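You operate a simulated robot arm through the tools that you are given. There is no shell and no other tool. Be economical: measure what you need, move in short steps, check, and stop when the job is done.

The job below is to be done with a simulated two-armed robot. You get a single attempt, and the scene is never put back.

JOB
Fit the green fuse in the white test box, test it, switch off and sort it as the screen says.
Fine: fuse in, then ON, the button for its rating and TEST, once each; ON again for off before the fuse goes to the silver GOOD or BAD tray.
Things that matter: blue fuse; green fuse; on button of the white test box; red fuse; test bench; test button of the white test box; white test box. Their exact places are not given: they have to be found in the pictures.

The check looks at the end state, three seconds after you hand in, the way a careful person would. Anything else that was tipped, shoved, dropped, spilled or broken makes it a failure.

ROBOT AND FRAMES
Two 7-joint arms with two-finger parallel grippers on one trunk, on a base that drives. Base frame: it is fixed to the floor where the robot stands at the start and does not move with it; the origin is under the middle of the robot, x ahead of it, y to its left, z up. Readings come in m, rad, newtons and seconds.
The left shoulder is at the start at [0.06, 0.143, 0.965], the right one opposite. With the tool pointing down near the work surface each hand reaches from about 0.32 to 0.74 m from the robot's upright axis, wherever it stands, measured 20 degrees to its own side. Places, roughly: on button of the white test box [0.5, 0.1, 0.9]; test bench [0.7, 0.3, 0.5]; test button of the white test box [0.5, 0, 0.9]. Payload 1.57 kg a hand.
The TCP of each hand is the grasp point between the finger pads, 0.03 m short of the fingertips. In the tool frame z runs along the fingers and y along their closing line. Largest opening 0.11 m; finger width 0.024, thickness 0.012; the body of the gripper, 0.048 by 0.112 m, starts 0.078 m behind the TCP.
Orientation is that of the tool frame in the base frame, as a unit quaternion [w, x, y, z]. With the fingers straight down and closing along the base's y, the tool's x points along the base's -x, its y along +y and its z along -z.

CONTROLS
- The arms move only by the tool jog_arm. It takes "left_rows", "right_rows" or both (then of equal length, played together; a hand with none holds still); each is a list of rows, each a list of 7 numbers: the turn, a rotation vector about the base's x, y, z in rad, then the shift along the base's x, y, z in mm, then the gripper command, from -1 (shut) to 1 (fully open), values between in proportion. In form: [[wx, wy, wz, dx, dy, dz, grip], ...]. A call has 1 to 20 rows; each row shifts and turns the commanded pose from where the row before left it. Rows are played at 5 a second. More than 0.05 m and 0.15 rad between two rows, or a gripper value outside its range, and nothing of the call is played. Where a pose cannot be reached the arm comes as near as it can. A force on the tool above 60 N (or 10 N above the force at the start of the call, whichever is more), or a blocked arm, ends the call early, and 0.2 s more pass. Each finger travels about 0.045 m/s and halts on what it meets, pressing with about 21 N; the grip force reading is that of the motor and also rises with nothing between the fingers. The clock runs only during rows and for 0.2 s after the last one: add rows that do not move to give the fingers time. It gives the time, the measured TCP pose, the force on the tool (base axes), the opening and the grip force at its end, in the units of the frame above (readings bear some noise), with the torque about the TCP (base axes, N m) and any sound that the robot's microphone picked up.
- Cameras (640 x 400 px; columns grow to the right, rows downward): "scene" is now at [0.0407, -0.0277, 1.5725]; the picture's right is [-0.34, -0.94, 0.00], its down [-0.73, 0.26, -0.63] and it looks along [0.59, -0.21, -0.77] (base axes); focal length 285 px, centre (320, 200). "left" rides on the left gripper at [0.07, -0.016, -0.141] in its tool frame; the picture's right is [0.23, 0.97, 0.00], its down [-0.86, 0.20, -0.48] and it looks along [-0.47, 0.11, 0.88] (tool axes); focal length 222 px, centre (320, 200). "right" rides on the right gripper at [0.07, 0.016, -0.141] in its tool frame; the picture's right is [-0.23, 0.97, 0.00], its down [-0.86, -0.20, -0.48] and it looks along [-0.47, -0.11, 0.88] (tool axes); focal length 222 px, centre (320, 200).
- get_image(camera): a new picture of that camera. It takes no simulated time.
- move_column(by): slides the trunk up (or, below 0, down) by that many m; the arms and the scene camera ride with it, the base frame stays. It gives what a move gives, with no picture.
- base_move(legs): drives the robot by 1 to 6 legs, each [ahead, left, turn to the left] in m, m and rad, along the robot's own axes; the way and the turn of a leg run together, so that a leg with both is an arc; at most 1.5 m and 3.142 rad a leg. The arms and the cameras ride along, it lands a little off, and it stops where it bumps. It gives what a move gives.
- head_to(pan, tilt): turns the head with the scene camera to pan (to the left, within 1.501 rad either way) and tilt (down, from -0.506 to 1.204), counted from straight ahead of the robot. It gives what a move gives.
- locate(camera, pixels): for up to 12 pixels [column, row] of the newest picture of that camera ("zoom" is the newest enlarged one), the place [x, y, z] in the base frame of the surface seen there, good to about 0.002 m. It takes no simulated time.
- inspect(camera, box): a new picture of the part [left, top, right, bottom] of that camera's present view, enlarged. It takes no simulated time.
- job_done(): hands the job in; it is judged then, once.

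Work in short steps. Measure before you move; look again where a grasp or a placing could have gone wrong, and mend it. You have 80 turns and 58 pictures in all, those below and enlarged ones among them. Open the grippers and draw the arms clear of the work before you hand the job in, unless the task says otherwise; then end with one line.

The tools are called after "Request:" as name(argument=value, ...) on one line, values as JSON. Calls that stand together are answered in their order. jog_arm: Moves the arms, as the interface text tells. Its arguments: {"type":"object","properties":{"left_rows":{"type":"array","items":{"type":"array","items":{"type":"number"}}},"right_rows":{"type":"array","items":{"type":"array","items":{"type":"number"}}}},"required":[]} The other tools are called the same way: move_column (by) slides the trunk up or down; base_move (legs) drives the base; head_to (pan, tilt) turns the head that bears the scene camera; get_image (camera) takes a picture; locate (camera, pixels) gives the place of the surface under pixels of a picture; inspect (camera, box) takes an enlarged picture of a part of a camera's view; job_done () hands the job in.

At the start:

```text
time_s: 0.0
left_ee_pos: [0.4191, 0.1936, 1.1423]
left_tool_rot: [0.0, 0.0, 1.0, 0.0]
left_ft_force: [1.8, -0.2, -0.2]
left_wrist_torque: [0.01, -0.01, 0.0]
left_opening: 0.1099
left_gripper_force: 0.2
right_ee_pos: [0.5098, -0.1511, 1.1421]
right_tool_rot: [0.0, 0.001, 1.0, 0.0]
right_ft_force: [0.1, -0.2, -0.5]
right_wrist_torque: [0.0, 0.02, 0.0]
right_opening: 0.1101
right_gripper_force: 0.0
trunk travel left (down, up): [-0.564, 0.026]
robot x, y, heading: [0.0021, 0.0003, -0.005]
head pan, tilt: [-0.347, 0.887]
```

scene: 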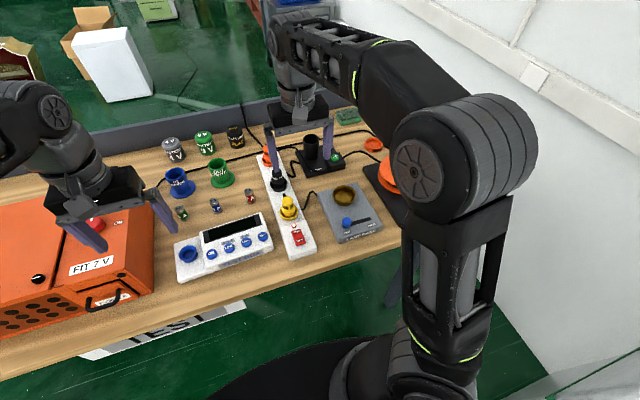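
right: 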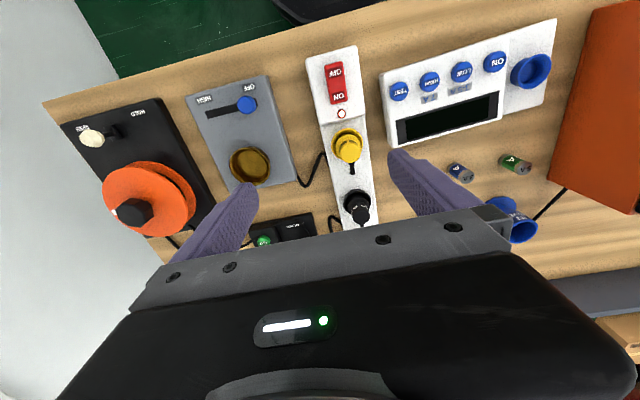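
left: 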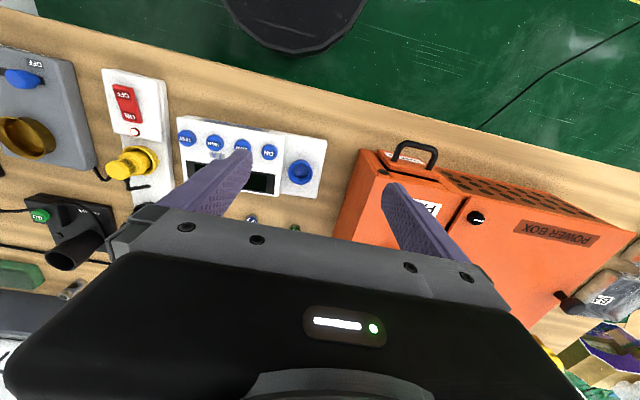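

The white test box is around scene px (225,245), with fuses at (181,213), (214,205), (250,196). I zoom in on the box and fuses.

Request:
inspect(camera="scene", box=[150, 120, 310, 290])

Request:
inspect(camera="right", box=[370, 10, 570, 190])

```text
2.35 times, centred on (230, 205) of scene
```

zoom: 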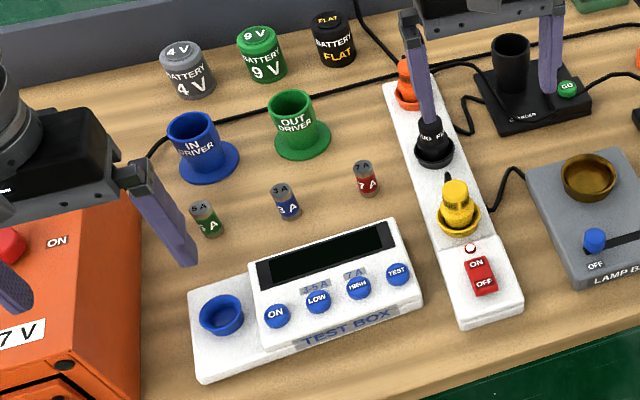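

```text
2.22 times, centred on (470, 100) of right
```

zoom: 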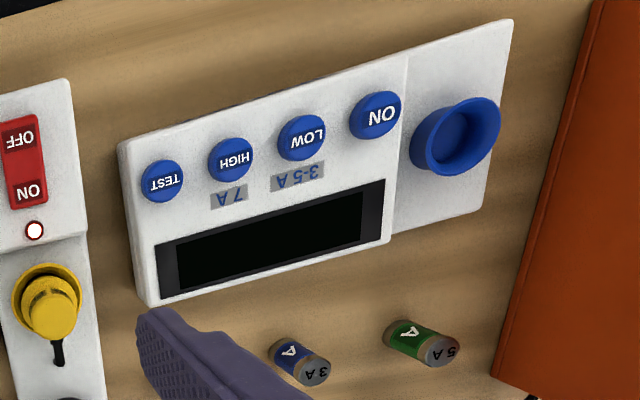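

The fuses stand upright; the green one seems to read 5 A (LOW 3-5 A). I locate box parts from the right zoom: socket (470,120), ON (375,112), LOW (302,137), HIGH (231,160), TEST (163,181), green top (440,350), and enlarge the label.

Request:
locate(camera="zoom", pixels=[[475, 128], [440, 125], [498, 112], [375, 112], [302, 137], [231, 160], [163, 181], [440, 350], [405, 335], [315, 370], [490, 200], [530, 310]])

Request:
inspect(camera="scene", box=[165, 190, 225, 228])

Request:
head_to(pan=0.5, tilt=0.8)

Request:
get_image(camera="scene")

```text
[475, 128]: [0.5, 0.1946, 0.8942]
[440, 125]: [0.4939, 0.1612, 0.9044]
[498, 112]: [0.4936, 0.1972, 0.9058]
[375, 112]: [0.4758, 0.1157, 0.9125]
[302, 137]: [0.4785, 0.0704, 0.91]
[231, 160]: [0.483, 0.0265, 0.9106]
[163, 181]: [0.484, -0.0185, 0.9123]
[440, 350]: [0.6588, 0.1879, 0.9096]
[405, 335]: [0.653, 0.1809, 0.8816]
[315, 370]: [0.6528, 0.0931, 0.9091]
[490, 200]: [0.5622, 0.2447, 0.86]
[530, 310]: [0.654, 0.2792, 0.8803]
```

```text
10.53 times, centred on (195, 209) of scene
```

zoom: 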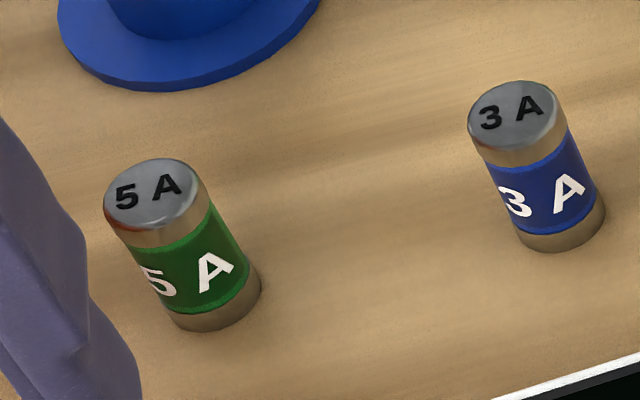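

```text
time_s: 1.2
left_ee_pos: [0.4195, 0.193, 1.142]
left_tool_rot: [0.001, 0.001, 1.0, 0.0]
left_ft_force: [-0.3, -0.1, 0.3]
left_wrist_torque: [0.01, 0.02, -0.01]
left_opening: 0.1099
left_gripper_force: 0.0
right_ee_pos: [0.51, -0.1501, 1.1418]
right_tool_rot: [0.002, 0.0, 1.0, 0.0]
right_ft_force: [0.1, -0.3, -0.4]
right_wrist_torque: [0.02, 0.01, -0.04]
right_opening: 0.1101
right_gripper_force: 0.1
trunk travel left (down, up): [-0.564, 0.026]
robot x, y, heading: [-0.0005, 0.0035, 0.004]
head pan, tilt: [0.499, 0.799]
```

```text
51 pictures are left
```

scene: 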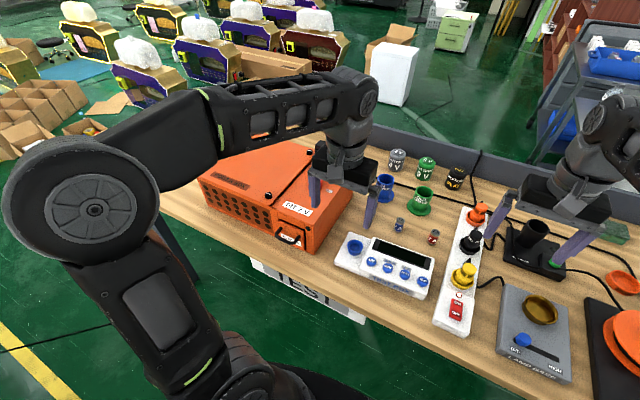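

Green reads 5 A → LOW. No trays visible yet; the left wrist view shows something grey with a label past the orange box (605,290). I look there and to the right.

Request:
inspect(camera="left", box=[540, 220, 640, 400])

Request:
head_to(pan=1.0, tilt=0.75)

Request:
get_image(camera="scene")

```text
2.22 times, centred on (590, 310) of left
```

zoom: 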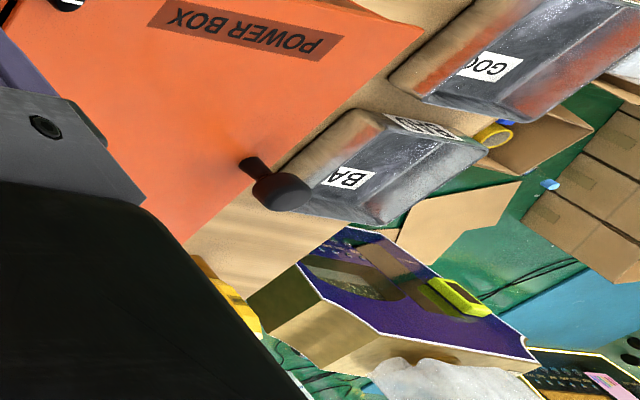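

```text
time_s: 2.1
left_ee_pos: [0.4188, 0.1929, 1.1419]
left_tool_rot: [0.0, 0.0, 1.0, 0.0]
left_ft_force: [0.3, 0.3, -0.6]
left_wrist_torque: [0.0, 0.0, 0.04]
left_opening: 0.1097
left_gripper_force: 0.1
right_ee_pos: [0.5107, -0.1509, 1.1416]
right_tool_rot: [0.001, 0.0, 1.0, -0.001]
right_ft_force: [0.2, 0.5, 0.6]
right_wrist_torque: [0.01, 0.01, 0.03]
right_opening: 0.1101
right_gripper_force: 0.0
trunk travel left (down, up): [-0.564, 0.026]
robot x, y, heading: [0.0021, 0.0013, 0.005]
head pan, tilt: [1.0, 0.75]
```

```text
49 pictures are left
```

scene: 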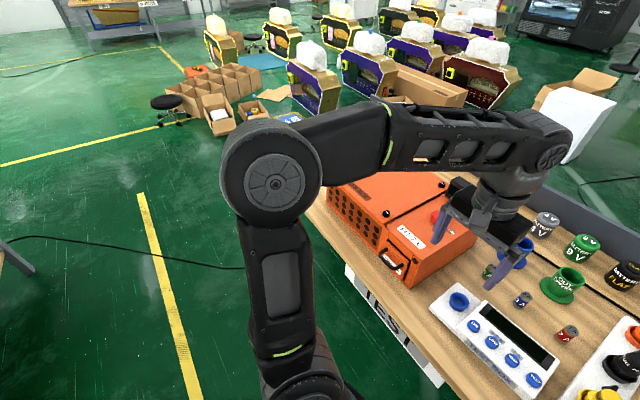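

The GOOD and BAD trays are behind the orange box. I locate them from that enlarged picture.

Request:
locate(camera="zoom", pixels=[[345, 180], [290, 200], [350, 110], [485, 148], [380, 220], [325, 150], [395, 85], [520, 120], [490, 68], [340, 40], [460, 50], [300, 260]])

Request:
head_to(pan=0.4, tilt=0.85)

```text
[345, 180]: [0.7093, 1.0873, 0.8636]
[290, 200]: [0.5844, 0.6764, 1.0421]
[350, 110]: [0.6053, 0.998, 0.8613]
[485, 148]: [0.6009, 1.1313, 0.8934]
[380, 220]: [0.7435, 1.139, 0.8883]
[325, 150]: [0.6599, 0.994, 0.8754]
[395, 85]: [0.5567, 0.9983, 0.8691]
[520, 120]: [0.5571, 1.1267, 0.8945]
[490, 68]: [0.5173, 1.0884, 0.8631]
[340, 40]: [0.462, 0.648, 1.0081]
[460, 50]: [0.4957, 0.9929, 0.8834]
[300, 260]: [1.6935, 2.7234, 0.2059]
```

```text
time_s: 3.1
left_ee_pos: [0.4188, 0.1936, 1.1421]
left_tool_rot: [0.0, 0.0, 1.0, 0.0]
left_ft_force: [0.8, 0.0, 0.0]
left_wrist_torque: [-0.03, -0.01, -0.02]
left_opening: 0.11
left_gripper_force: 0.0
right_ee_pos: [0.511, -0.1511, 1.1424]
right_tool_rot: [0.001, 0.0, 1.0, 0.0]
right_ft_force: [-0.7, -0.1, 0.0]
right_wrist_torque: [0.01, -0.01, -0.01]
right_opening: 0.1098
right_gripper_force: 0.1
trunk travel left (down, up): [-0.564, 0.026]
robot x, y, heading: [0.0013, 0.0024, -0.003]
head pan, tilt: [0.4, 0.85]
```

Left hand will do the fuse. I take a fresh zoom on fuse, socket and buttons for precise places.

Request:
inspect(camera="scene", box=[300, 140, 480, 310])

```text
2.35 times, centred on (390, 225) of scene
```

zoom: 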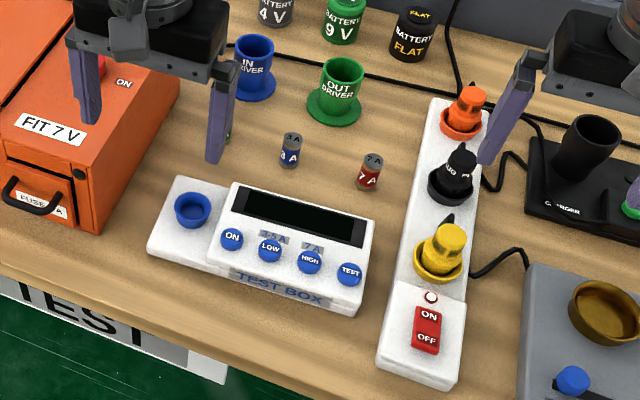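

I locate socket rim/bottom, buttons, and driver cups.

Request:
locate(camera="zoom", pixels=[[176, 203], [211, 203], [193, 192], [193, 226], [193, 212], [232, 236], [270, 248], [310, 260], [349, 272], [250, 40], [237, 90], [125, 160]])

Request:
jog_arm(left_rows=[[0, 0, 0, 40, 0, 0, 0.1], [0, 0, 0, 40, 0, 0, 0.1], [0, 0, 0, 40, 0, -20, 0.1], [0, 0, 0, 0, 0, -30, 0.1], [0, 0, 0, 0, 0, 0, 0.1]])

Request:
get_image(camera="left")

```text
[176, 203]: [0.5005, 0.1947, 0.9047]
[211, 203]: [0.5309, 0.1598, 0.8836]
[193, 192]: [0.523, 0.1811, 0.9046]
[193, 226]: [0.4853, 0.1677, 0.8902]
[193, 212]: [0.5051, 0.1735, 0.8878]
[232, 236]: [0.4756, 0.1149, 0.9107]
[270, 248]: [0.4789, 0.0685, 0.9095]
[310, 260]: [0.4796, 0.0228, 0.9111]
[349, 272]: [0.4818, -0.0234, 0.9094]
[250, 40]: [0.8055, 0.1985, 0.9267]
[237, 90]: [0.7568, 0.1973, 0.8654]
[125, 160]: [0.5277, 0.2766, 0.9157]
```

```text
time_s: 4.3
left_ee_pos: [0.539, 0.1945, 1.0916]
left_tool_rot: [0.0, -0.001, 1.0, 0.0]
left_ft_force: [-0.1, 0.2, -0.1]
left_wrist_torque: [-0.02, -0.01, 0.01]
left_opening: 0.0603
left_gripper_force: 0.2
right_ee_pos: [0.5103, -0.1507, 1.1418]
right_tool_rot: [0.001, -0.001, 1.0, 0.0]
right_ft_force: [0.5, -1.1, 0.6]
right_wrist_torque: [0.02, 0.01, 0.02]
right_opening: 0.1099
right_gripper_force: 0.2
trunk travel left (down, up): [-0.564, 0.026]
robot x, y, heading: [0.0022, -0.0029, 0.003]
head pan, tilt: [0.4, 0.85]
```

```text
47 pictures are left
```

left: 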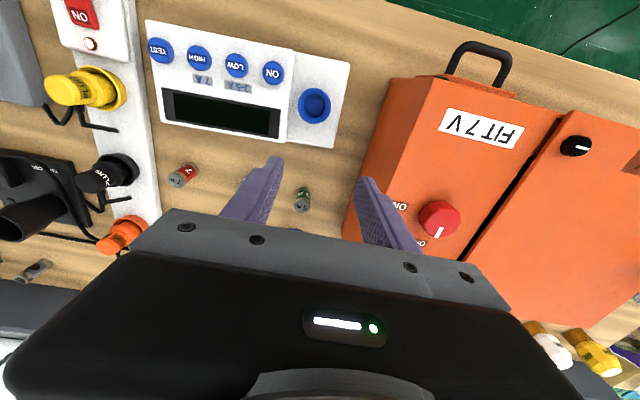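

The fuse sits between the fingers' line of view at (303,200); I zoom on fuse and socket (315,104).

Request:
inspect(camera="left", box=[260, 70, 360, 230])

```text
2.50 times, centred on (310, 150) of left
```

zoom: 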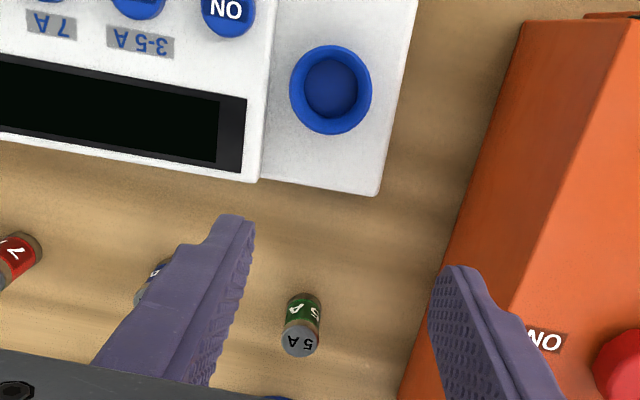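

Request:
locate(camera="zoom", pixels=[[299, 341], [286, 340], [313, 342], [303, 298], [331, 90], [295, 95], [367, 88], [330, 48], [333, 130], [320, 108], [341, 72], [460, 280]])

```text
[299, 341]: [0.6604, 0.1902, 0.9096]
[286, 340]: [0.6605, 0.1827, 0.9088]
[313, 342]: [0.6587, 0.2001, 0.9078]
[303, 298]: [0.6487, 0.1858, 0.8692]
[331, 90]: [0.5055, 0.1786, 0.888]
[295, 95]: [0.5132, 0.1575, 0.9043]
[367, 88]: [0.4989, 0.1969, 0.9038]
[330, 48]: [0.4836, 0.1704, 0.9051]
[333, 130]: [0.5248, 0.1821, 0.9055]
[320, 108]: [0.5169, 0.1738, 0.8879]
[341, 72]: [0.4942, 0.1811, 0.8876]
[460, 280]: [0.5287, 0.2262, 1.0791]
```

Fuse top centre ≈ (0.6597,0.1907,0.910); socket centre ≈ (0.505,0.177), rim 0.905, floor 0.888. I'll grip high (TCP z 0.911) so the tips clear the rim later; go down over the fuse.

Request:
jog_arm(left_rows=[[0, 0, 0, 40, -2, 0, 0.1], [0, 0, 0, 40, -2, 0, 0.1], [0, 0, 0, 40.5, 0, 0, 0.1], [0, 0, 0, 0, 0, -45, 0.1], [0, 0, 0, 0, 0, -40, 0.1], [0, 0, 0, 0, 0, -40, 0.1], [0, 0, 0, 0, 0, -30, 0.1], [0, 0, 0, 0, 0, -25.5, 0.1], [0, 0, 0, 0, 0, 0, 0.1]])

Request:
inspect(camera="left", box=[220, 120, 420, 245])

```text
time_s: 6.3
left_ee_pos: [0.5975, 0.1897, 0.908]
left_tool_rot: [0.0, 0.0, 1.0, 0.0]
left_ft_force: [-0.2, -0.2, -0.5]
left_wrist_torque: [0.0, 0.0, -0.02]
left_opening: 0.0605
left_gripper_force: 0.1
left hand out of reach, approached as far as the arm can: row 2, 3
right_ee_pos: [0.5108, -0.1506, 1.1428]
right_tool_rot: [0.001, 0.0, 1.0, 0.0]
right_ft_force: [-0.1, -0.1, -0.2]
right_wrist_torque: [0.01, 0.0, 0.01]
right_opening: 0.1099
right_gripper_force: 0.1
trunk travel left (down, up): [-0.564, 0.026]
robot x, y, heading: [-0.0018, 0.0003, 0.004]
head pan, tilt: [0.4, 0.85]
```

```text
3.20 times, centred on (320, 182) of left
```

zoom: 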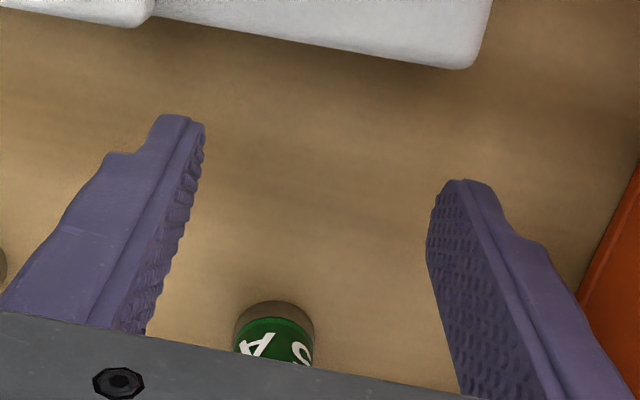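

The high rows ran out of reach, but the hand is now low at x 0.5975 with fingers straddling the fuse line. I slide 62 mm ahead at this height.

Request:
jog_arm(left_rows=[[0, 0, 0, 25, 0, 2, 0.1], [0, 0, 0, 20, 0.5, 1, 0.1], [0, 0, 0, 17, 0.5, 0, 0.1], [0, 0, 0, 0, 0, 0, 0.1]])

Request:
inspect(camera="scene", box=[330, 140, 470, 260])

```text
time_s: 7.3
left_ee_pos: [0.6603, 0.1896, 0.9136]
left_tool_rot: [0.0, 0.0, 1.0, -0.001]
left_ft_force: [1.1, 0.1, -0.7]
left_wrist_torque: [-0.01, 0.01, -0.04]
left_opening: 0.0605
left_gripper_force: 0.1
right_ee_pos: [0.5112, -0.1496, 1.1421]
right_tool_rot: [0.001, 0.0, 1.0, 0.0]
right_ft_force: [0.0, -0.7, 0.3]
right_wrist_torque: [-0.01, 0.02, -0.01]
right_opening: 0.1101
right_gripper_force: 0.1
trunk travel left (down, up): [-0.564, 0.026]
robot x, y, heading: [-0.0008, 0.0005, -0.0]
head pan, tilt: [0.4, 0.85]
```

```text
3.33 times, centred on (400, 200) of scene
```

zoom: 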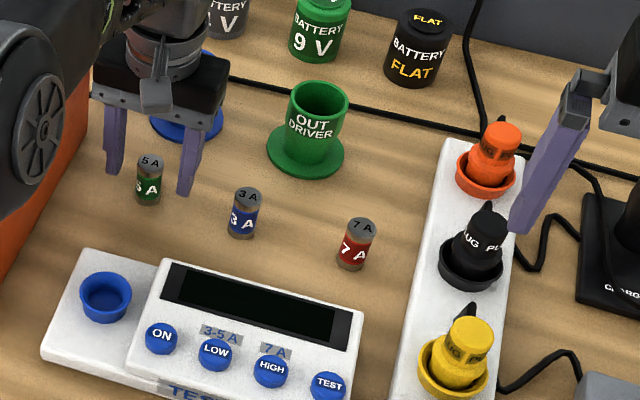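

The fuse stands between the fingers. I lower 2 mm and close.

Request:
jog_arm(left_rows=[[0, 0, 0, 0, 0, -2, 0.1], [0, 0, 0, 0, 0, 0, -0.3], [0, 0, 0, 0, 0, 0, -0.7], [0, 0, 0, 0, 0, 0, -1], [0, 0, 0, 0, 0, 0, -1], [0, 0, 0, 0, 0, 0, -1]])

```text
time_s: 8.7
left_ee_pos: [0.6613, 0.189, 0.9128]
left_tool_rot: [0.0, 0.0, 1.0, 0.0]
left_ft_force: [1.1, -1.0, 0.1]
left_wrist_torque: [0.02, 0.0, -0.01]
left_opening: 0.0243
left_gripper_force: 20.9
right_ee_pos: [0.5113, -0.1518, 1.1433]
right_tool_rot: [0.001, 0.0, 1.0, -0.001]
right_ft_force: [0.8, 0.0, 0.6]
right_wrist_torque: [-0.02, -0.01, -0.02]
right_opening: 0.1098
right_gripper_force: 0.1
trunk travel left (down, up): [-0.564, 0.026]
robot x, y, heading: [-0.0011, 0.0026, 0.004]
head pan, tilt: [0.4, 0.85]
```

Held (24 mm). Lift 60 mm, then move over the socket.

Request:
jog_arm(left_rows=[[0, 0, 0, 0, 0, 20, -1], [0, 0, 0, 0, 0, 40, -1], [0, 0, 0, -40, -3, 0, -1], [0, 0, 0, -40, -3, 0, -1], [0, 0, 0, -40, -3, 0, -1], [0, 0, 0, -36, -3, 0, -1], [0, 0, 0, 0, 0, 0, -1], [0, 0, 0, 0, 0, 0, -1]])

Request:
inspect(camera="left", box=[220, 100, 420, 245])

Request:
inspect(camera="scene", box=[320, 160, 440, 270])

```text
time_s: 10.5
left_ee_pos: [0.5024, 0.1769, 0.969]
left_tool_rot: [-0.001, 0.0, 1.0, 0.001]
left_ft_force: [-0.3, -0.3, 0.0]
left_wrist_torque: [0.0, -0.03, 0.03]
left_opening: 0.0244
left_gripper_force: 20.7
right_ee_pos: [0.5098, -0.1516, 1.1424]
right_tool_rot: [0.0, 0.0, 1.0, 0.0]
right_ft_force: [0.2, -0.5, 0.4]
right_wrist_torque: [0.02, -0.03, 0.01]
right_opening: 0.1099
right_gripper_force: 0.1
trunk travel left (down, up): [-0.564, 0.026]
robot x, y, heading: [0.0019, 0.0039, -0.001]
head pan, tilt: [0.4, 0.85]
```

```text
2.76 times, centred on (320, 172) of left
```

zoom: 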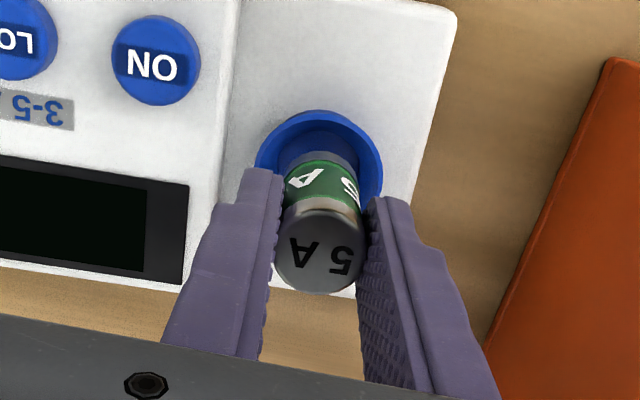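

```text
3.64 times, centred on (380, 215) of scene
```

zoom: 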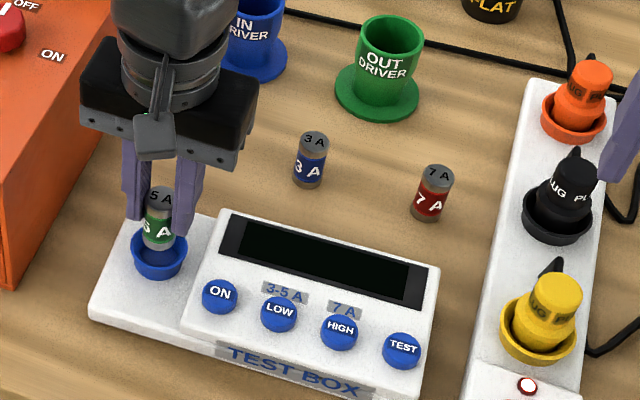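

Fuse is over the socket; check offset with locate on fuse top edges (145..174,196) and rim points in the scene zoom.

Request:
locate(camera="zoom", pixels=[[159, 196], [147, 196], [172, 196], [159, 188], [159, 205], [135, 250], [186, 252], [159, 276], [150, 240], [172, 240]])

```text
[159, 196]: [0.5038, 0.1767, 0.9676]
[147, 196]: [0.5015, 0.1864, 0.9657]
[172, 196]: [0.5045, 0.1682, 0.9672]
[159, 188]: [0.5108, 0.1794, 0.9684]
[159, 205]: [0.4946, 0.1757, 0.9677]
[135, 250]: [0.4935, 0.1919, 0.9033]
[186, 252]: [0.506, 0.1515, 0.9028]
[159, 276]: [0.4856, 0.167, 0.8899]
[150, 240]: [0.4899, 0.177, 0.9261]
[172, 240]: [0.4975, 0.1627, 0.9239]
```

Fuse centre ≈ (0.503,0.177), socket ≈ (0.505,0.1768): shift 1.5 mm and descend gently 25 mm.

Request:
jog_arm(left_rows=[[0, 0, 0, 1.5, 0, 0, -1], [0, 0, 0, 0, 0, -8, -1], [0, 0, 0, 0, 0, -6, -1], [0, 0, 0, 0, 0, -4, -1], [0, 0, 0, 0, 0, -4, -1], [0, 0, 0, 0, 0, -3, -1], [0, 0, 0, 0, 0, 0, -1]])

Request:
inspect(camera="left", box=[240, 100, 400, 220])

```text
time_s: 12.1
left_ee_pos: [0.5059, 0.178, 0.9479]
left_tool_rot: [0.002, 0.0, 1.0, 0.0]
left_ft_force: [0.6, 2.9, 19.3]
left_wrist_torque: [0.36, -0.2, 0.0]
left_opening: 0.0247
left_gripper_force: 21.1
right_ee_pos: [0.5092, -0.151, 1.1418]
right_tool_rot: [0.001, 0.0, 1.0, 0.0]
right_ft_force: [1.1, -0.2, 0.0]
right_wrist_torque: [-0.03, -0.02, 0.01]
right_opening: 0.1097
right_gripper_force: 0.0
trunk travel left (down, up): [-0.564, 0.026]
robot x, y, heading: [0.0019, 0.001, -0.002]
head pan, tilt: [0.4, 0.85]
```

```text
3.33 times, centred on (320, 160) of left
```

zoom: 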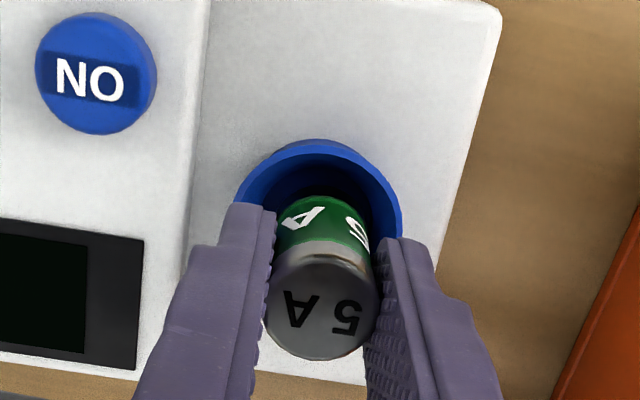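

Contact 19 N early (fuse bottom ≈0.896, floor 0.888); torque says contact on the +x,+y edge. I raise 4 mm, shift −2 mm in x and y, and come down again.

Request:
jog_arm(left_rows=[[0, 0, 0, 0, 0, 8, -1], [0, 0, 0, -2, -2, 0, -1], [0, 0, 0, 0, 0, -4, -1], [0, 0, 0, 0, 0, -3, -1], [0, 0, 0, 0, 0, -2, -1], [0, 0, 0, 0, 0, 0, -1]])

Request:
inspect(camera="scene", box=[320, 180, 400, 260])

```text
time_s: 13.5
left_ee_pos: [0.5047, 0.1755, 0.9454]
left_tool_rot: [0.0, 0.0, 1.0, 0.0]
left_ft_force: [0.8, -0.4, -0.4]
left_wrist_torque: [-0.01, -0.02, 0.0]
left_opening: 0.0243
left_gripper_force: 21.1
right_ee_pos: [0.5107, -0.1512, 1.1421]
right_tool_rot: [0.001, 0.0, 1.0, 0.001]
right_ft_force: [0.6, -0.1, 0.3]
right_wrist_torque: [-0.03, 0.05, 0.02]
right_opening: 0.11
right_gripper_force: 0.1
trunk travel left (down, up): [-0.564, 0.026]
robot x, y, heading: [0.0008, -0.0023, -0.001]
head pan, tilt: [0.4, 0.85]
```

```text
5.00 times, centred on (360, 220) of scene
```

zoom: 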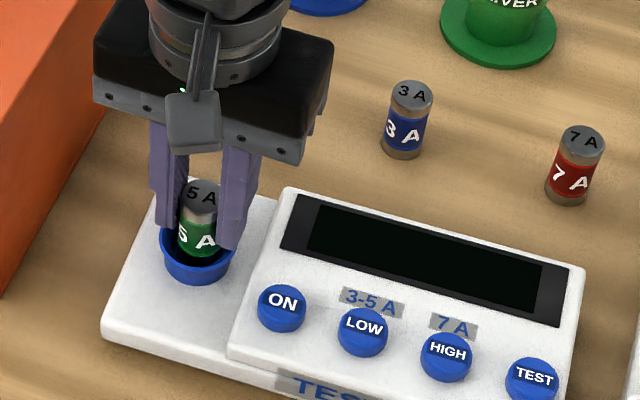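

Now at 0.9454 with no force: it passed the edge. Continue down in small steps.

Request:
jog_arm(left_rows=[[0, 0, 0, 0, 0, -2, -1], [0, 0, 0, 0, 0, -2, -1], [0, 0, 0, 0, 0, -1.5, -1], [0, 0, 0, 0, 0, 0, -1]])

```text
time_s: 14.5
left_ee_pos: [0.5038, 0.176, 0.9397]
left_tool_rot: [0.0, 0.0, 1.0, 0.0]
left_ft_force: [-0.5, -0.4, -1.4]
left_wrist_torque: [-0.01, 0.0, 0.01]
left_opening: 0.0244
left_gripper_force: 20.6
right_ee_pos: [0.5109, -0.1522, 1.1425]
right_tool_rot: [0.0, 0.0, 1.0, 0.0]
right_ft_force: [-0.7, 0.1, -0.1]
right_wrist_torque: [0.0, -0.03, -0.02]
right_opening: 0.1099
right_gripper_force: 0.1
trunk travel left (down, up): [-0.564, 0.026]
robot x, y, heading: [-0.002, -0.0022, 0.001]
head pan, tilt: [0.4, 0.85]
```

Still free; 1 mm steps until contact (tips must stay above rim 0.905).

Request:
jog_arm(left_rows=[[0, 0, 0, 0, 0, -1, -1], [0, 0, 0, 0, 0, -1, -1], [0, 0, 0, 0, 0, -1, -1], [0, 0, 0, 0, 0, 0, -1]])

Request:
inspect(camera="scene", box=[320, 180, 400, 260])

```text
time_s: 15.5
left_ee_pos: [0.5041, 0.1765, 0.9368]
left_tool_rot: [0.001, 0.0, 1.0, 0.0]
left_ft_force: [-1.3, -1.6, 11.2]
left_wrist_torque: [0.0, 0.19, -0.01]
left_opening: 0.0241
left_gripper_force: 21.1
right_ee_pos: [0.5085, -0.1522, 1.1425]
right_tool_rot: [0.001, 0.0, 1.0, 0.0]
right_ft_force: [0.5, 0.1, -0.1]
right_wrist_torque: [0.02, 0.02, 0.01]
right_opening: 0.1101
right_gripper_force: 0.1
trunk travel left (down, up): [-0.564, 0.026]
robot x, y, heading: [0.0006, -0.0024, 0.004]
head pan, tilt: [0.4, 0.85]
```

```text
5.00 times, centred on (360, 220) of scene
```

zoom: 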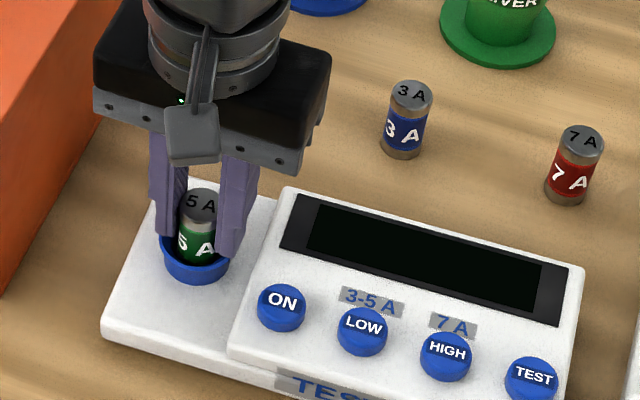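

Seated (11 N). Release and rise.

Request:
jog_arm(left_rows=[[0, 0, 0, 0, 0, 0, -0.6], [0, 0, 0, 0, 0, 0, -0.2], [0, 0, 0, 0, 0, 0, 0.0], [0, 0, 0, 0, 0, 0, 0.0], [0, 0, 0, 0, 0, 20, 0.0], [0, 0, 0, 0, 0, 40, 0.0], [0, 0, 0, 0, 0, 40, 0.0], [0, 0, 0, -30, 0, 0, -1], [0, 0, 0, 0, 0, 0, -1]])

Request:
inspect(camera="left", box=[130, 40, 370, 220])

```text
time_s: 17.5
left_ee_pos: [0.4734, 0.177, 1.0376]
left_tool_rot: [0.0, 0.0, 1.0, 0.001]
left_ft_force: [-0.1, -0.8, 0.8]
left_wrist_torque: [-0.03, -0.02, -0.03]
left_opening: 0.003
left_gripper_force: 0.1
right_ee_pos: [0.5105, -0.1508, 1.1402]
right_tool_rot: [-0.001, 0.0, 1.0, 0.0]
right_ft_force: [0.7, 0.4, 0.4]
right_wrist_torque: [0.0, 0.05, 0.0]
right_opening: 0.1101
right_gripper_force: 0.2
trunk travel left (down, up): [-0.564, 0.026]
robot x, y, heading: [-0.0016, 0.0009, -0.001]
head pan, tilt: [0.4, 0.85]
```

```text
2.22 times, centred on (250, 130) of left
```

zoom: 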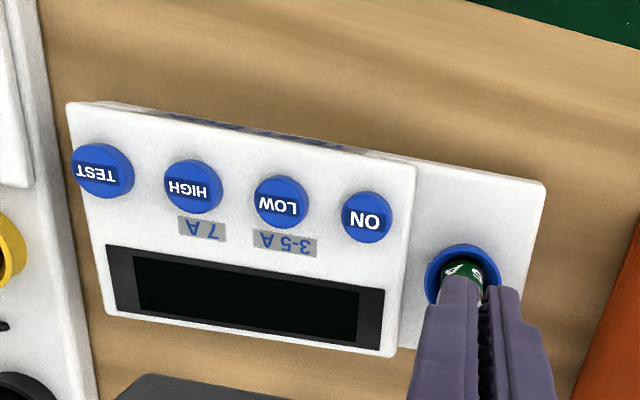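

Fuse is in. Move closed fingers above ON (0.4757,0.115), tip ~20 mm above.

Request:
jog_arm(left_rows=[[0, 0, 0, 2, -32, 0, -1], [0, 0, 0, 0, -30, 0, -1], [0, 0, 0, 0, 0, -45, -1], [0, 0, 0, 0, 0, -32, -1], [0, 0, 0, 0, 0, 0, -1]])

Request:
inspect(camera="scene", box=[320, 180, 420, 270])

```text
time_s: 18.7
left_ee_pos: [0.4735, 0.1155, 0.9602]
left_tool_rot: [0.0, 0.0, 1.0, 0.0]
left_ft_force: [0.1, 0.5, -0.1]
left_wrist_torque: [0.0, 0.0, 0.01]
left_opening: 0.0
left_gripper_force: 20.9
right_ee_pos: [0.5094, -0.1495, 1.1422]
right_tool_rot: [0.001, 0.0, 1.0, 0.0]
right_ft_force: [0.5, 0.3, -0.1]
right_wrist_torque: [0.04, 0.03, 0.01]
right_opening: 0.11
right_gripper_force: 0.1
trunk travel left (down, up): [-0.564, 0.026]
robot x, y, heading: [0.0007, -0.0002, -0.0]
head pan, tilt: [0.4, 0.85]
```

```text
4.44 times, centred on (370, 225) of scene
```

zoom: 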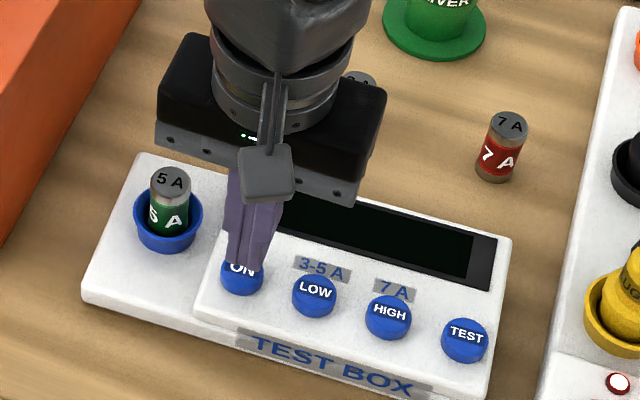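

Well above ON. Press down in 2 mm steps toward tip ≈0.909.

Request:
jog_arm(left_rows=[[0, 0, 0, 1, 0, -10, -1], [0, 0, 0, 0, 0, -5, -1], [0, 0, 0, 0, 0, -2, -1], [0, 0, 0, 0, 0, -2, -1], [0, 0, 0, 0, 0, -2, -1]])

```text
time_s: 19.9
left_ee_pos: [0.4768, 0.1139, 0.9397]
left_tool_rot: [0.0, -0.001, 1.0, 0.0]
left_ft_force: [-0.4, 0.5, 1.7]
left_wrist_torque: [-0.01, 0.04, -0.03]
left_opening: 0.0
left_gripper_force: 20.9
right_ee_pos: [0.5101, -0.1512, 1.1418]
right_tool_rot: [0.001, 0.0, 1.0, 0.001]
right_ft_force: [-0.7, -0.1, -0.5]
right_wrist_torque: [0.02, 0.0, 0.03]
right_opening: 0.1102
right_gripper_force: 0.2
trunk travel left (down, up): [-0.564, 0.026]
robot x, y, heading: [-0.0008, -0.0044, 0.003]
head pan, tilt: [0.4, 0.85]
```

Light contact (1.7 N). Press 3 mm more.

Request:
jog_arm(left_rows=[[0, 0, 0, 0, 0, -1, -1], [0, 0, 0, 0, 0, -1, -1], [0, 0, 0, 0, 0, -1, -1], [0, 0, 0, 0, 0, 0, -1]])

Request:
inspect(camera="scene", box=[320, 180, 420, 270])

```text
time_s: 20.9
left_ee_pos: [0.4763, 0.1141, 0.9363]
left_tool_rot: [0.0, -0.001, 1.0, 0.0]
left_ft_force: [0.8, 0.6, 1.7]
left_wrist_torque: [0.05, -0.05, -0.01]
left_opening: 0.0001
left_gripper_force: 20.8
right_ee_pos: [0.5103, -0.1503, 1.1415]
right_tool_rot: [0.002, 0.001, 1.0, 0.0]
right_ft_force: [0.3, 0.0, -0.3]
right_wrist_torque: [0.0, 0.01, 0.03]
right_opening: 0.11
right_gripper_force: 0.1
trunk travel left (down, up): [-0.564, 0.026]
robot x, y, heading: [0.0002, 0.0003, -0.002]
head pan, tilt: [0.4, 0.85]
heard: click
```

```text
4.44 times, centred on (370, 225) of scene
```

zoom: 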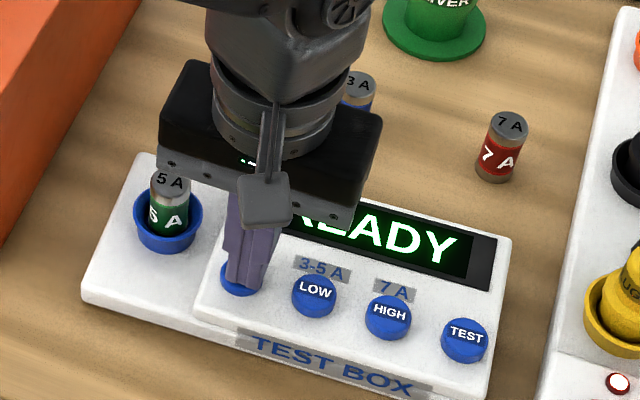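

Click and READY. Rise, move to LOW (0.4787,0.0695) and press to the same depth.

Request:
jog_arm(left_rows=[[0, 0, 0, 0, 0, 24, -1], [0, 0, 0, 1, -22, 0, -1], [0, 0, 0, 1.5, -22.5, 0, -1], [0, 0, 0, 0, 0, -12, -1], [0, 0, 0, 0, 0, -6, -1], [0, 0, 0, 0, 0, -2, -1], [0, 0, 0, 0, 0, -2, -1], [0, 0, 0, 0, 0, -1.5, -1], [0, 0, 0, 0, 0, 0, -1]])

Request:
inspect(camera="scene", box=[320, 180, 420, 270])

```text
time_s: 22.9
left_ee_pos: [0.4793, 0.0677, 0.9362]
left_tool_rot: [0.0, 0.0, 1.0, 0.0]
left_ft_force: [1.6, -0.6, 2.1]
left_wrist_torque: [-0.01, -0.03, -0.06]
left_opening: 0.0
left_gripper_force: 21.3
right_ee_pos: [0.5111, -0.1513, 1.1425]
right_tool_rot: [0.002, -0.001, 1.0, 0.0]
right_ft_force: [-0.7, 0.0, -0.6]
right_wrist_torque: [0.01, 0.01, -0.01]
right_opening: 0.11
right_gripper_force: 0.0
trunk travel left (down, up): [-0.564, 0.026]
robot x, y, heading: [0.0025, 0.0016, 0.002]
head pan, tilt: [0.4, 0.85]
heard: click
```

```text
4.44 times, centred on (370, 225) of scene
```

zoom: 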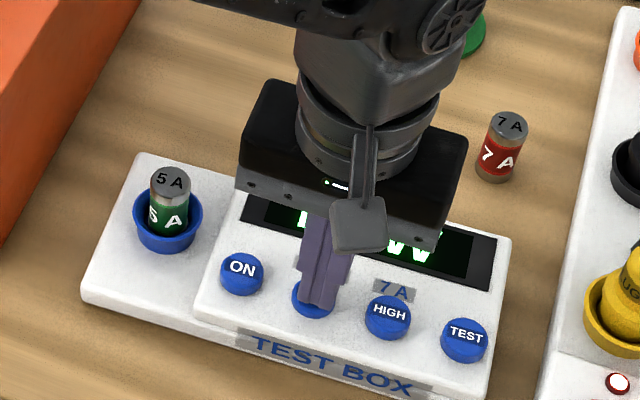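

LOW accepted. For TEST the right hand would be near, so I move it 100 mm to the right while the left rises and travels to TEST.

Request:
jog_arm(left_rows=[[0, 0, 0, 0, 0, 24, -1], [0, 0, 0, 0, 0, 0, -1], [0, 0, 0, 0, 0, 0, -1], [0, 0, 0, 1, -30, 0, -1], [0, 0, 0, 1, -30, 0, -1], [0, 0, 0, 1.5, -29, 0, -1], [0, 0, 0, 0, 0, 0, -1]], right_rows=[[0, 0, 0, 0, -40, 0, 1], [0, 0, 0, 0, -40, 0, 1], [0, 0, 0, 0, -40, 0, 1], [0, 0, 0, 0, 0, 0, 1], [0, 0, 0, 0, 0, 0, 1], [0, 0, 0, 0, 0, 0, 1], [0, 0, 0, 0, 0, 0, 1]])

Request:
inspect(camera="scene", box=[320, 160, 470, 290])

```text
time_s: 24.5
left_ee_pos: [0.4822, -0.0207, 0.9598]
left_tool_rot: [0.0, 0.0, 1.0, 0.0]
left_ft_force: [0.2, 0.2, 0.7]
left_wrist_torque: [0.0, 0.01, 0.01]
left_opening: 0.0003
left_gripper_force: 21.1
right_ee_pos: [0.5104, -0.2688, 1.1419]
right_tool_rot: [0.002, 0.0, 1.0, 0.0]
right_ft_force: [-0.3, 0.5, 0.4]
right_wrist_torque: [-0.05, 0.06, 0.01]
right_opening: 0.1098
right_gripper_force: 0.1
trunk travel left (down, up): [-0.564, 0.026]
robot x, y, heading: [0.0021, -0.0018, -0.002]
head pan, tilt: [0.4, 0.85]
```

```text
3.08 times, centred on (395, 225) of scene
```

zoom: 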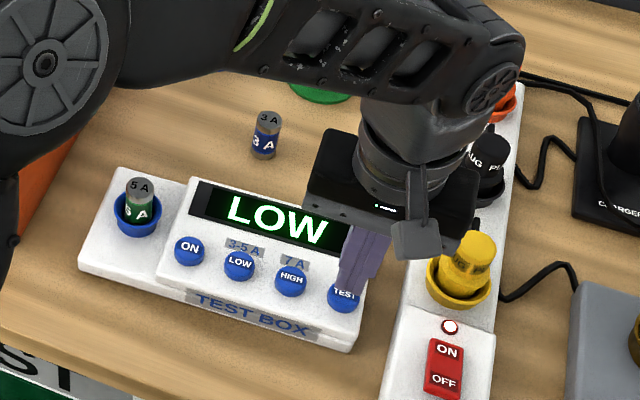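

Display LOW, hand above TEST. Quick check of the yellow plug height near the gripper body before pressing.

Request:
locate(camera="zoom", pixels=[[480, 240], [465, 255], [490, 150]])

Request:
jog_arm(left_rows=[[0, 0, 0, 0, 0, -10, -1], [0, 0, 0, 0, 0, -5, -1], [0, 0, 0, 0, 0, -2, -1]])

```text
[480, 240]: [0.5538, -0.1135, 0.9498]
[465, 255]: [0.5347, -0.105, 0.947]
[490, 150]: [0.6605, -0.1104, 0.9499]
```

```text
time_s: 25.3
left_ee_pos: [0.4823, -0.0202, 0.9443]
left_tool_rot: [0.001, 0.0, 1.0, 0.0]
left_ft_force: [-0.5, 0.0, -0.6]
left_wrist_torque: [0.03, -0.02, -0.02]
left_opening: 0.0
left_gripper_force: 21.2
right_ee_pos: [0.5104, -0.2684, 1.1422]
right_tool_rot: [0.002, 0.0, 1.0, 0.0]
right_ft_force: [0.2, 0.6, 0.4]
right_wrist_torque: [-0.02, 0.04, 0.02]
right_opening: 0.11
right_gripper_force: 0.1
trunk travel left (down, up): [-0.564, 0.026]
robot x, y, heading: [-0.0005, 0.0011, 0.003]
head pan, tilt: [0.4, 0.85]
```

Clear. Press TEST to 0.936, hold, then rise.

Request:
jog_arm(left_rows=[[0, 0, 0, 0, 0, -2, -1], [0, 0, 0, 0, 0, -2, -1], [0, 0, 0, 0, 0, -2, -1], [0, 0, 0, 0, 0, -1.5, -1], [0, 0, 0, 0, 0, 0, -1]])

Request:
inspect(camera="scene", box=[320, 160, 470, 290])

```text
time_s: 26.5
left_ee_pos: [0.4814, -0.0188, 0.937]
left_tool_rot: [-0.002, 0.0, 1.0, 0.0]
left_ft_force: [1.2, 0.2, 2.9]
left_wrist_torque: [0.01, 0.0, -0.01]
left_opening: 0.0
left_gripper_force: 21.1
right_ee_pos: [0.5095, -0.2694, 1.1418]
right_tool_rot: [0.001, 0.0, 1.0, 0.0]
right_ft_force: [0.1, 0.0, -0.4]
right_wrist_torque: [-0.02, -0.01, -0.02]
right_opening: 0.11
right_gripper_force: 0.1
trunk travel left (down, up): [-0.564, 0.026]
robot x, y, heading: [-0.0019, 0.0033, 0.003]
head pan, tilt: [0.4, 0.85]
heard: click
```

```text
3.08 times, centred on (395, 225) of scene
```

zoom: 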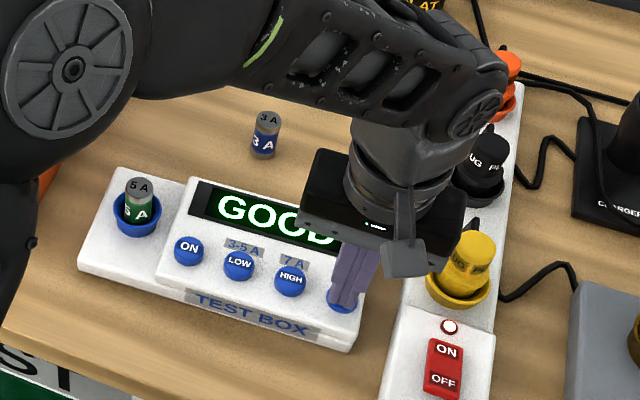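

GOOD. Rise and go back to above ON (dy +135, dx −6).

Request:
jog_arm(left_rows=[[0, 0, 0, 0, 0, 24, -1], [0, 0, 0, -2, 45, 0, -1], [0, 0, 0, -2, 45, 0, -1], [0, 0, 0, -1.5, 44.5, 0, -1], [0, 0, 0, 0, 0, 0, -1], [0, 0, 0, 0, 0, 0, -1]])

Request:
inspect(camera="scene", box=[320, 180, 420, 270])

```text
time_s: 27.9
left_ee_pos: [0.4759, 0.1139, 0.9586]
left_tool_rot: [0.0, 0.0, 1.0, 0.001]
left_ft_force: [-0.7, 0.0, 0.2]
left_wrist_torque: [-0.01, 0.01, 0.0]
left_opening: 0.0
left_gripper_force: 20.7
right_ee_pos: [0.5104, -0.2697, 1.1417]
right_tool_rot: [0.002, -0.001, 1.0, 0.0]
right_ft_force: [0.4, -0.6, 0.0]
right_wrist_torque: [-0.05, 0.02, 0.02]
right_opening: 0.1099
right_gripper_force: 0.0
trunk travel left (down, up): [-0.564, 0.026]
robot x, y, heading: [0.0012, -0.0024, -0.002]
head pan, tilt: [0.4, 0.85]
```

```text
4.44 times, centred on (370, 225) of scene
```

zoom: 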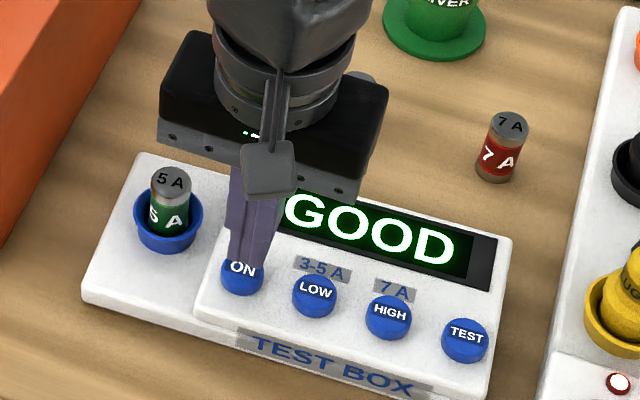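

Screen shows GOOD clearly. Press ON once for off.

Request:
jog_arm(left_rows=[[0, 0, 0, 0, 0, -10, -1], [0, 0, 0, 0, 0, -5, -1], [0, 0, 0, 0, 0, -3, -1], [0, 0, 0, 0, 0, -2, -1], [0, 0, 0, 0, 0, -2, -1], [0, 0, 0, 0, 0, -1, -1], [0, 0, 0, 0, 0, 0, -1]])

Request:
inspect(camera="scene", box=[320, 180, 420, 270])

```text
time_s: 29.5
left_ee_pos: [0.4771, 0.1152, 0.9391]
left_tool_rot: [0.0, 0.0, 1.0, 0.0]
left_ft_force: [1.7, -0.9, 1.7]
left_wrist_torque: [-0.02, -0.01, -0.03]
left_opening: 0.0
left_gripper_force: 20.8
right_ee_pos: [0.5106, -0.2692, 1.1435]
right_tool_rot: [0.001, 0.0, 1.0, 0.0]
right_ft_force: [-0.1, -0.5, 0.2]
right_wrist_torque: [0.03, 0.01, 0.02]
right_opening: 0.1102
right_gripper_force: 0.1
trunk travel left (down, up): [-0.564, 0.026]
robot x, y, heading: [0.0012, -0.001, 0.001]
head pan, tilt: [0.4, 0.85]
heard: click
```

```text
4.44 times, centred on (370, 225) of scene
```

zoom: 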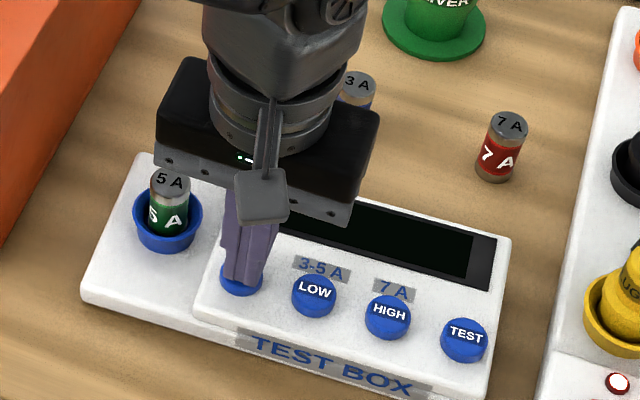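

Display is off. Rise, open to half, centre over the fuse (0.504,0.176), and stop with tips just above its top.

Request:
jog_arm(left_rows=[[0, 0, 0, 0, 0, 40, -1], [0, 0, 0, 0, 0, 45, -0.5], [0, 0, 0, 13, 31, 0, 0], [0, 0, 0, 14, 30, 0, 0], [0, 0, 0, 0, 0, -40, 0], [0, 0, 0, 0, 0, 0, 0], [0, 0, 0, 0, 0, 0, 0]])

Request:
inspect(camera="left", box=[220, 100, 420, 245])

```text
time_s: 31.1
left_ee_pos: [0.5068, 0.1752, 0.9809]
left_tool_rot: [0.0, 0.0, 1.0, 0.0]
left_ft_force: [0.0, -0.6, 0.0]
left_wrist_torque: [0.04, 0.01, 0.0]
left_opening: 0.0549
left_gripper_force: 0.1
right_ee_pos: [0.5092, -0.2698, 1.1432]
right_tool_rot: [0.002, 0.0, 1.0, -0.001]
right_ft_force: [0.6, -0.2, 0.2]
right_wrist_torque: [0.02, -0.01, -0.01]
right_opening: 0.1099
right_gripper_force: 0.1
trunk travel left (down, up): [-0.564, 0.026]
robot x, y, heading: [0.0029, 0.0004, 0.003]
head pan, tilt: [0.4, 0.85]
```

```text
2.76 times, centred on (320, 172) of left
```

zoom: 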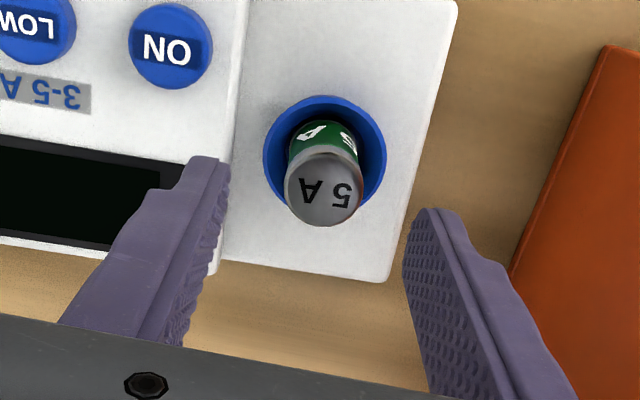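

Aligned. Descend to 0.938 and close.

Request:
jog_arm(left_rows=[[0, 0, 0, -1.5, 0.5, -20, 0], [0, 0, 0, 0, 0, -15, 0], [0, 0, 0, 0, 0, -8, 0], [0, 0, 0, 0, 0, 0, -0.4], [0, 0, 0, 0, 0, 0, -1], [0, 0, 0, 0, 0, 0, -1], [0, 0, 0, 0, 0, 0, -1]])

```text
time_s: 32.7
left_ee_pos: [0.5036, 0.1756, 0.9396]
left_tool_rot: [0.0, 0.0, 1.0, 0.0]
left_ft_force: [0.4, 0.5, -0.8]
left_wrist_torque: [0.0, 0.03, 0.02]
left_opening: 0.0245
left_gripper_force: 21.2
right_ee_pos: [0.5103, -0.2691, 1.1427]
right_tool_rot: [0.001, 0.0, 1.0, 0.0]
right_ft_force: [0.2, 0.3, 0.2]
right_wrist_torque: [0.03, 0.0, -0.05]
right_opening: 0.1101
right_gripper_force: 0.1
trunk travel left (down, up): [-0.564, 0.026]
robot x, y, heading: [0.0045, -0.0035, -0.005]
head pan, tilt: [0.4, 0.85]
```

Gripped. Lift straight up 200 mm and look.

Request:
jog_arm(left_rows=[[0, 0, 0, 0, 0, 15, -1], [0, 0, 0, 0, 0, 40, -1], [0, 0, 0, -20, 0, 50, -1], [0, 0, 0, -30, 0, 40, -1], [0, 0, 0, -30, 0, 40, -1], [0, 0, 0, -10, 0, 30, -1], [0, 0, 0, 0, 0, 0, -1]])

Request:
head_to(pan=0.9, tilt=0.85)

Request:
get_image(camera="scene")

Request:
get_image(camera="left")

```text
refused: row 3 steps farther than a row can; nothing moved
```

```text
time_s: 33.6
left_ee_pos: [0.5023, 0.1758, 0.9396]
left_tool_rot: [0.0, 0.0, 1.0, 0.001]
left_ft_force: [0.4, 0.3, -0.2]
left_wrist_torque: [0.02, 0.0, 0.0]
left_opening: 0.0242
left_gripper_force: 20.8
right_ee_pos: [0.51, -0.2694, 1.1422]
right_tool_rot: [0.001, 0.0, 1.0, 0.0]
right_ft_force: [-0.2, 0.1, -0.2]
right_wrist_torque: [0.0, -0.01, 0.02]
right_opening: 0.1099
right_gripper_force: 0.0
trunk travel left (down, up): [-0.564, 0.026]
robot x, y, heading: [0.0017, -0.0008, -0.002]
head pan, tilt: [0.901, 0.85]
```

```text
29 pictures are left
```

scene: 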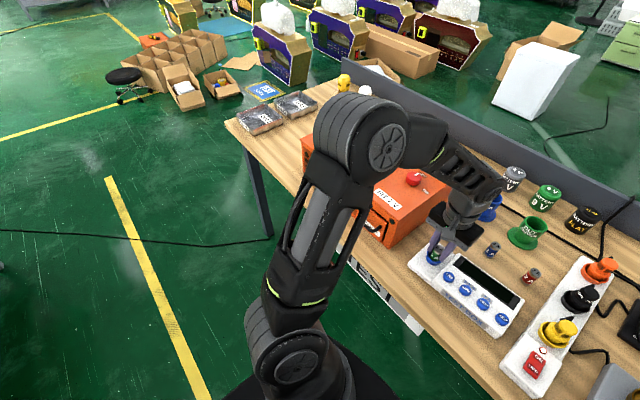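

```text
28 pictures are left
```

left: 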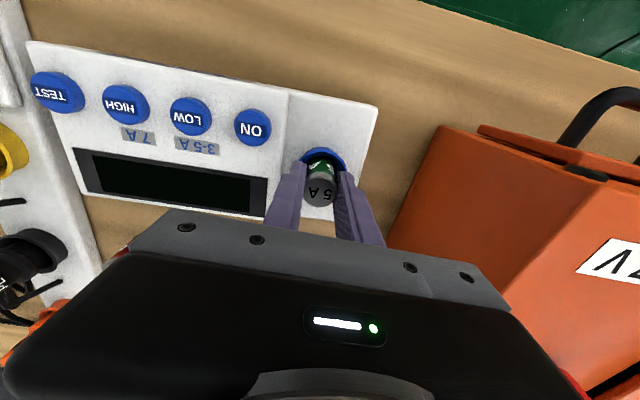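

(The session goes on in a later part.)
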